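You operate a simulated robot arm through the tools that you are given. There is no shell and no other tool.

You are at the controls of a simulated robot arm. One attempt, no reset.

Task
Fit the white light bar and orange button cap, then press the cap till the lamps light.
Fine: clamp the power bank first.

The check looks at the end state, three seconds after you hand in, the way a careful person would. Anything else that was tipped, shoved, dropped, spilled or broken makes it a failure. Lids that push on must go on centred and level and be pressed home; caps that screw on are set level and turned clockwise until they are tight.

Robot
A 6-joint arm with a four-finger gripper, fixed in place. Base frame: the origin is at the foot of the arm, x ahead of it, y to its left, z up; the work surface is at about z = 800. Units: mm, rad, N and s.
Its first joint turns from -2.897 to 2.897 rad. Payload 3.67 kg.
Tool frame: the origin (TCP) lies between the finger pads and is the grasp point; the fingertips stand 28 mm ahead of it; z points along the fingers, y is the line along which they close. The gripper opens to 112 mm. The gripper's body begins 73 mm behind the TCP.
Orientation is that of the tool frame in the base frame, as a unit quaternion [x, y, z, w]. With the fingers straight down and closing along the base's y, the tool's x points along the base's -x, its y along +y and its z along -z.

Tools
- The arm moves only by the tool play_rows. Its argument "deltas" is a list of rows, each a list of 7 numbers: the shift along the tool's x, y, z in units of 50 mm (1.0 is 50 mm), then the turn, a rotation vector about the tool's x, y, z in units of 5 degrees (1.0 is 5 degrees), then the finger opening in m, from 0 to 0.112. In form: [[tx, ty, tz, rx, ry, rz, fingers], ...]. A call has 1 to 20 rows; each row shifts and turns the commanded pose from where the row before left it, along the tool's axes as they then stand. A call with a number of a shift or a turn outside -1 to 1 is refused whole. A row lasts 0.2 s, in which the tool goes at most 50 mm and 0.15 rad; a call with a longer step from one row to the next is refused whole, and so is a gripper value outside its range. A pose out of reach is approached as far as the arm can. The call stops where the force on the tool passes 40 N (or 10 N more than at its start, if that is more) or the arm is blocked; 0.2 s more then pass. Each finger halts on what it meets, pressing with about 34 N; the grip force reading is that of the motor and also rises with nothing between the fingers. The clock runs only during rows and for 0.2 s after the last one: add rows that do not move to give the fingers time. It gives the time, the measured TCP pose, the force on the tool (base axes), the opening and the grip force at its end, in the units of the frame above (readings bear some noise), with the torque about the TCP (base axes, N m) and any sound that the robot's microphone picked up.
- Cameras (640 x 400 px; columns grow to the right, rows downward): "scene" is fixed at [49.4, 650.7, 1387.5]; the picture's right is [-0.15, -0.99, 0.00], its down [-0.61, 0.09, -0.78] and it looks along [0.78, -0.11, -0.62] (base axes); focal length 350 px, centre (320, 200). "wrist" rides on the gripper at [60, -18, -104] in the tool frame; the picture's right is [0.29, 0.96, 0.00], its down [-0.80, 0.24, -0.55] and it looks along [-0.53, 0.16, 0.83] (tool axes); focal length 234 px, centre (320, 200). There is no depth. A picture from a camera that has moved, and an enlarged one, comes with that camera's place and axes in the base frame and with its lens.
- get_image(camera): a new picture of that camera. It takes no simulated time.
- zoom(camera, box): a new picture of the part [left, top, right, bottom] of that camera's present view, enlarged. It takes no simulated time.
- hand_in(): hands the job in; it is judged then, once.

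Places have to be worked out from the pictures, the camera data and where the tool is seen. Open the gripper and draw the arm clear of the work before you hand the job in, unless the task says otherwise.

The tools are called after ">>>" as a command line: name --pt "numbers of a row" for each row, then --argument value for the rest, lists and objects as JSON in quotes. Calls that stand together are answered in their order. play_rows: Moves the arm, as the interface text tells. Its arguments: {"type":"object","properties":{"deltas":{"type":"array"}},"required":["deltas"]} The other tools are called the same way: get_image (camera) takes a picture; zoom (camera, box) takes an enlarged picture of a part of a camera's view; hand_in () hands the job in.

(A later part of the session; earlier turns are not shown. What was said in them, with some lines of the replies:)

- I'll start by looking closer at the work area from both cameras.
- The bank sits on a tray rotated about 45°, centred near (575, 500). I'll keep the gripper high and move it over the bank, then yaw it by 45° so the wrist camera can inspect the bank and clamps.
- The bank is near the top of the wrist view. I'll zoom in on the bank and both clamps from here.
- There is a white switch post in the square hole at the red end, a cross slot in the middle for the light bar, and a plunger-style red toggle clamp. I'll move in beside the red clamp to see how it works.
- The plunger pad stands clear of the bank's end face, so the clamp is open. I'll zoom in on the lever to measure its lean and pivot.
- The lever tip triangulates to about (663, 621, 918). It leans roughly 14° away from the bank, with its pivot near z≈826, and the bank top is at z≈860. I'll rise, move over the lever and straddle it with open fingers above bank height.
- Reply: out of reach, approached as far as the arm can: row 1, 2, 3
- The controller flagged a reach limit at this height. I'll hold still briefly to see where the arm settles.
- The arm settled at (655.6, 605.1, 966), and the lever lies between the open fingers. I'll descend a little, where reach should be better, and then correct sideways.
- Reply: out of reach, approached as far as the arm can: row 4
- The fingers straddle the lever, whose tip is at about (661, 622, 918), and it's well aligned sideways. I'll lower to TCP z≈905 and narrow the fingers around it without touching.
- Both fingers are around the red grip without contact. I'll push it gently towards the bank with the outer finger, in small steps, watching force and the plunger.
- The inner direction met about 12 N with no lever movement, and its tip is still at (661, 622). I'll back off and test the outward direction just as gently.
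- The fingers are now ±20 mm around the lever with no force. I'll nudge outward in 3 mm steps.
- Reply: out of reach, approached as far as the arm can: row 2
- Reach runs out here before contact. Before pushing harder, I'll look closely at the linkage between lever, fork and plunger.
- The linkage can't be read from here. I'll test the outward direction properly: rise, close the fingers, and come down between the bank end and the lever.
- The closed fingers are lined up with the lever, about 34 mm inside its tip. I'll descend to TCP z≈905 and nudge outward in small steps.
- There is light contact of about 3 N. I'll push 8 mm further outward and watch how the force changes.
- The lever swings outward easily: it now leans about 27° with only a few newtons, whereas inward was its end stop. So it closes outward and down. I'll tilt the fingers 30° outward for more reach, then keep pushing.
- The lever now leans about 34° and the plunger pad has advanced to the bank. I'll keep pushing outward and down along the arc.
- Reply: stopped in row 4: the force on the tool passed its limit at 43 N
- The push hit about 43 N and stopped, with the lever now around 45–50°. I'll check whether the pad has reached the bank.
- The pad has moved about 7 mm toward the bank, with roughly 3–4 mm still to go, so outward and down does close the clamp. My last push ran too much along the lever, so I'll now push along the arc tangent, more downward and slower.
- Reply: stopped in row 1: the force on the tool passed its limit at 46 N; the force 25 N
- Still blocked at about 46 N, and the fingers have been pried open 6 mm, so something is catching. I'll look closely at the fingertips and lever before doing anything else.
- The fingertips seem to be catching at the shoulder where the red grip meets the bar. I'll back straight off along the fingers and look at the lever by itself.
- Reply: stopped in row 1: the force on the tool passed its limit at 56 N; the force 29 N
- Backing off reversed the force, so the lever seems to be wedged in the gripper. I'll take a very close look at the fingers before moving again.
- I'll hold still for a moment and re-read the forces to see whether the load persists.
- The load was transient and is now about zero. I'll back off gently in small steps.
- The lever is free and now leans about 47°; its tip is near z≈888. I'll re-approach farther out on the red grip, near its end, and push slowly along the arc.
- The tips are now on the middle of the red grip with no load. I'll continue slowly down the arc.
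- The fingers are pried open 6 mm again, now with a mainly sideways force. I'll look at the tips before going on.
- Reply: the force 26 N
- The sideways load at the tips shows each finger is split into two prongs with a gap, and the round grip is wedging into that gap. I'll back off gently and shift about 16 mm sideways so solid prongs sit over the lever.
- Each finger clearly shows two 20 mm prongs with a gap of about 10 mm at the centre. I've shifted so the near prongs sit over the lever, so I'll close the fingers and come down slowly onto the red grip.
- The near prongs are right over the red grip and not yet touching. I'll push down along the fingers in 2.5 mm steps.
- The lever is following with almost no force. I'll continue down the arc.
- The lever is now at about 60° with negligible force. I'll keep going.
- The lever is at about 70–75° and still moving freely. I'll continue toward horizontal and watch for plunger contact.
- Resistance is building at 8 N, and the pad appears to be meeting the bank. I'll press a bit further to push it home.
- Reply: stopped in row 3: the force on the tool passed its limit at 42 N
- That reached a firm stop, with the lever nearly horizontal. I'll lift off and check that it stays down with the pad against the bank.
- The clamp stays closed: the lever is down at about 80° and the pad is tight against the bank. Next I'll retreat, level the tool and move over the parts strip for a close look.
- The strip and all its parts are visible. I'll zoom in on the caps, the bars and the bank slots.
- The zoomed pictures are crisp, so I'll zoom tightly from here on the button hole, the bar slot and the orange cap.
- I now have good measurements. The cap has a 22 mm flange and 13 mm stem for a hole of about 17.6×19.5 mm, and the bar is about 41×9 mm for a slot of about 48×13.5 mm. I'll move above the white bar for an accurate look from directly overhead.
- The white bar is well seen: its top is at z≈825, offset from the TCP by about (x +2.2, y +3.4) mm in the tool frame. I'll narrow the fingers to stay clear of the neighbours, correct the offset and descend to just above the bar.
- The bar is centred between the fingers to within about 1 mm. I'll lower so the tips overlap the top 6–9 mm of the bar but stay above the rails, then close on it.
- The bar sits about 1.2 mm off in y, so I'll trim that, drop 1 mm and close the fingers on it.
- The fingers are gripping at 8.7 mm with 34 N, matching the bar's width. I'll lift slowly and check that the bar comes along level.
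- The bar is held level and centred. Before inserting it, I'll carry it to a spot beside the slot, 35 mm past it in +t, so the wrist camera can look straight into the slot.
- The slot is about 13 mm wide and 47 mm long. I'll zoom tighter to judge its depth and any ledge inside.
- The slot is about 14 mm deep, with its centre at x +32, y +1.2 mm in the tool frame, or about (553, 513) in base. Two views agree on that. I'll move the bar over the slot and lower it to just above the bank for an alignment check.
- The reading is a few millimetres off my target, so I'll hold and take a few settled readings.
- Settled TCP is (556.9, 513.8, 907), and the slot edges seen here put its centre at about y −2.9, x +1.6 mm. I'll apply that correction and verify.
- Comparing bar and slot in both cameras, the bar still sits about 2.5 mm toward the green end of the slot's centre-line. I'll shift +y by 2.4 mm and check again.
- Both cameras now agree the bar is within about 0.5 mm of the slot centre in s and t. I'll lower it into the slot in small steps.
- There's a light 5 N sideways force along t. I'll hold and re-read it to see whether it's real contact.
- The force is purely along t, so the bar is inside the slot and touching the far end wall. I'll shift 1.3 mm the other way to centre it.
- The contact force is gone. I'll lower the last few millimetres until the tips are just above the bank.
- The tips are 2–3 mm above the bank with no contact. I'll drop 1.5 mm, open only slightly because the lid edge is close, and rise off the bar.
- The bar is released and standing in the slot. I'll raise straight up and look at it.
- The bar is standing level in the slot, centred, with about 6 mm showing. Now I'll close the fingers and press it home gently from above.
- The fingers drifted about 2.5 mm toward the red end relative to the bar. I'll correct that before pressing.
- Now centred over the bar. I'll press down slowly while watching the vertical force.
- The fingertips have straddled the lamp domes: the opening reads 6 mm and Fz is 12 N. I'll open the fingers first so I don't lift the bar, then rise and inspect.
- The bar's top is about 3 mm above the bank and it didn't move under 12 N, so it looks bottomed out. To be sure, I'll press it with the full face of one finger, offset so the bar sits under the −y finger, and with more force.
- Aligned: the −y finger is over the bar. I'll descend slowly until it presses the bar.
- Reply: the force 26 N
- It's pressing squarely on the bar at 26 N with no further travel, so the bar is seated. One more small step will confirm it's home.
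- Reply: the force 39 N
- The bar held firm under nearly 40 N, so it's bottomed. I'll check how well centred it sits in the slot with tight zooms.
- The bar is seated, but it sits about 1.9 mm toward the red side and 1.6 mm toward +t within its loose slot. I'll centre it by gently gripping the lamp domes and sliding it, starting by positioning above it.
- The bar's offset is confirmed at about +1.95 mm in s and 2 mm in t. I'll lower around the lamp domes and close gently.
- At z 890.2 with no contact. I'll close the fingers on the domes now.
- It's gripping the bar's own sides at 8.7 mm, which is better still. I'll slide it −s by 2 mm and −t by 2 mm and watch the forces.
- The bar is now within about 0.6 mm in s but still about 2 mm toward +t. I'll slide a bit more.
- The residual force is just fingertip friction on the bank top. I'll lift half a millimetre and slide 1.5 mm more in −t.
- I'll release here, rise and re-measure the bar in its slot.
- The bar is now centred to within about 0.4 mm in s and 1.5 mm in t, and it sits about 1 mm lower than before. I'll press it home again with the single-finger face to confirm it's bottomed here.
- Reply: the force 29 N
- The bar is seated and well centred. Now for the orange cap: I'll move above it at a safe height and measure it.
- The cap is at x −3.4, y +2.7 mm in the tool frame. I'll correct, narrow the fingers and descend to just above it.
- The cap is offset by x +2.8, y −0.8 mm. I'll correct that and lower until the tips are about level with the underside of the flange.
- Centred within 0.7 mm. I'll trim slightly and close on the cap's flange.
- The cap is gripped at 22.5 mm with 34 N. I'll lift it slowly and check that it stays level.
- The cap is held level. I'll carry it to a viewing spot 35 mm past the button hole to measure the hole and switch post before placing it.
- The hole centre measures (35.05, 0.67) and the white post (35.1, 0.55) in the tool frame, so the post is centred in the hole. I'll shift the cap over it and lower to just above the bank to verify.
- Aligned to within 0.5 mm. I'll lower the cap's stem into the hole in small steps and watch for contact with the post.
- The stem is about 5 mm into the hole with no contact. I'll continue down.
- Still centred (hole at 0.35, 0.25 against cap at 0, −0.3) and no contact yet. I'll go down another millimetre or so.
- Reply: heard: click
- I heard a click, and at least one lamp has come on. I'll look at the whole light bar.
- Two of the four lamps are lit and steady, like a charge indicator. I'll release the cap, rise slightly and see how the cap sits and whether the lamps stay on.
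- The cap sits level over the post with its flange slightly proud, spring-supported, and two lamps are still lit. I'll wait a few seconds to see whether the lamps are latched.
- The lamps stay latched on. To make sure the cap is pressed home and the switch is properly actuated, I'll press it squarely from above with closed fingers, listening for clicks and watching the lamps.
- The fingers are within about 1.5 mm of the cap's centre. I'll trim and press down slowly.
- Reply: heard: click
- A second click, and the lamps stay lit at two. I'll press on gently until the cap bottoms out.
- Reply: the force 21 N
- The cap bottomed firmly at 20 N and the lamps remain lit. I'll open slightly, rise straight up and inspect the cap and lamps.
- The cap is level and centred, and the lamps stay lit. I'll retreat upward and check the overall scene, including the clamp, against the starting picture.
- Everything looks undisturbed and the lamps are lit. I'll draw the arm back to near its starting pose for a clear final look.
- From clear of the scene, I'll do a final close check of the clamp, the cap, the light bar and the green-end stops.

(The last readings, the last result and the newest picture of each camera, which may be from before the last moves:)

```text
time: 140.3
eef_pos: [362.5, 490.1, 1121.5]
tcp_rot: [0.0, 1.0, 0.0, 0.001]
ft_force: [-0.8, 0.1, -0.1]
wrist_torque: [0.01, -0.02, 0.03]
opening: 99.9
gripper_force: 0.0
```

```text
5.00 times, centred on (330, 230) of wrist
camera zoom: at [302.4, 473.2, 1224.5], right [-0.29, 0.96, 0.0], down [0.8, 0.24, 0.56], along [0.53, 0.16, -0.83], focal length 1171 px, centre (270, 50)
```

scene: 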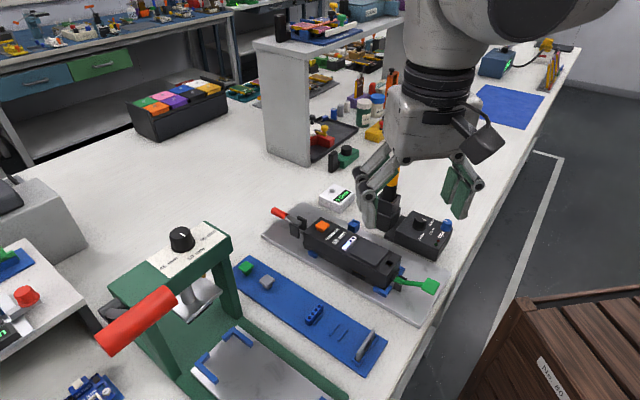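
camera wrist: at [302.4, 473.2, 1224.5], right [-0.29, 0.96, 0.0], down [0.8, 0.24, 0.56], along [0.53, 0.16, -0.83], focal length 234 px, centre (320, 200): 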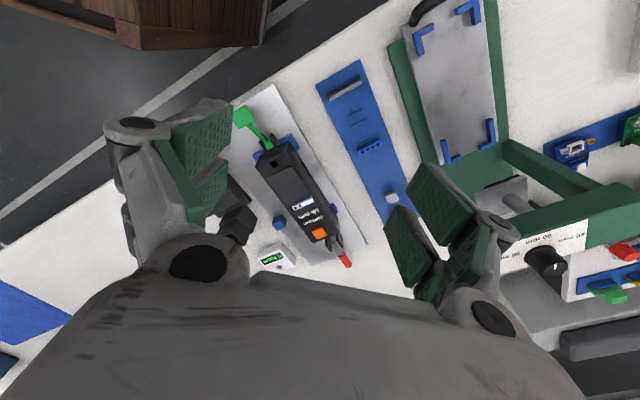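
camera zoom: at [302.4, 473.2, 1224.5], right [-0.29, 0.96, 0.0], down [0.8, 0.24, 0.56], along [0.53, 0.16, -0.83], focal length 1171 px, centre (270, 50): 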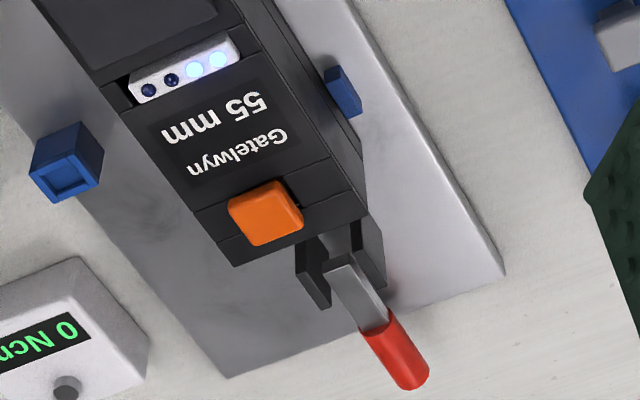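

The clamp is closed, the cap is level and the lamps are lit. I'll look once more at the green lever to be sure it isn't a second clamp.

>>> zoom --camera "scene" --box '[385, 255, 425, 290]'

>>> zoom --camera "wrist" --box '[225, 95, 305, 165]'

>>> zoom --camera "scene" --box '[300, 220, 325, 250]'

```text
11.43 times, centred on (405, 272) of scene
camera zoom: at [49.4, 650.7, 1387.5], right [-0.15, -0.99, 0.0], down [-0.61, 0.09, -0.78], along [0.78, -0.11, -0.62], focal length 3995 px, centre (-651, -629)
```

zoom: 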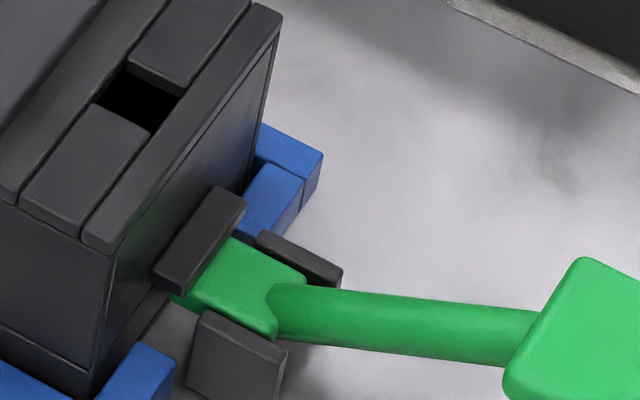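

```text
5.71 times, centred on (265, 130) of wrist
camera zoom: at [302.4, 473.2, 1224.5], right [-0.29, 0.96, 0.0], down [0.8, 0.24, 0.56], along [0.53, 0.16, -0.83], focal length 1338 px, centre (634, 600)
```

zoom: 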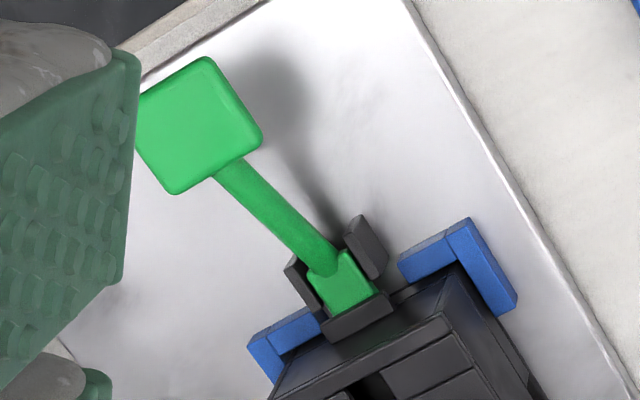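

```text
13.33 times, centred on (312, 235) of scene
camera zoom: at [49.4, 650.7, 1387.5], right [-0.15, -0.99, 0.0], down [-0.61, 0.09, -0.78], along [0.78, -0.11, -0.62], focal length 4661 px, centre (420, -267)
```

zoom: 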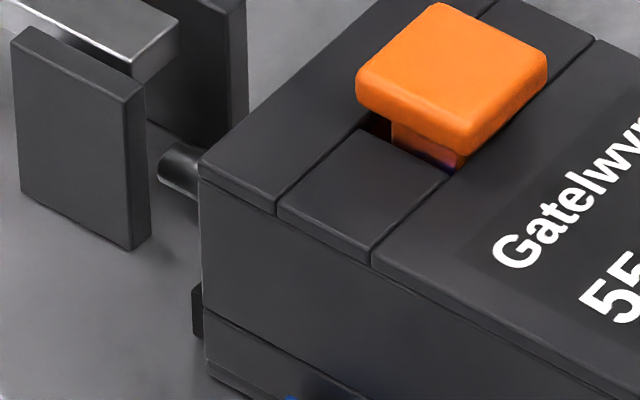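

The green lever is unchanged from the start and looks like a release or ejector, so I left it alone. The red clamp is closed with its pad against the bank, the white bar is seated, the orange cap is level over the switch, and the lamps are latched on. The gripper is open and clear, so I'm handing in.

>>> hand_in

```text
The job is handed in.
```

I clamped the power bank, fitted the white light bar and the orange cap, and pressed the cap until the lamps lit. The job is handed in, but I have not seen the check's result.

- **Clamp:** I swung the red lever out and down to a firm stop, and its pad sits against the end of the bank. I left the green lever at the other end alone because it looked like an ejector.
- **Light bar:** The white bar is level in its slot and bottomed. It did not move down under about 28 N at its final position. The slot is loose: the bar is nearly central across its width, but about 1.5 mm off-centre along its length.
- **Cap and lamps:** The orange cap is centred and level on the switch, and springs back up after pressing. Each of the two presses clicked. Two of the four lamps lit on the first press and stayed on. I took that as a charge-level display, so if all four were meant to light, that part is not done.
- **Surroundings:** In the final pictures, nothing else on the bench looks moved or tipped. The bank itself may have shifted a millimetre or two. The arm is back near its start position with the gripper open.
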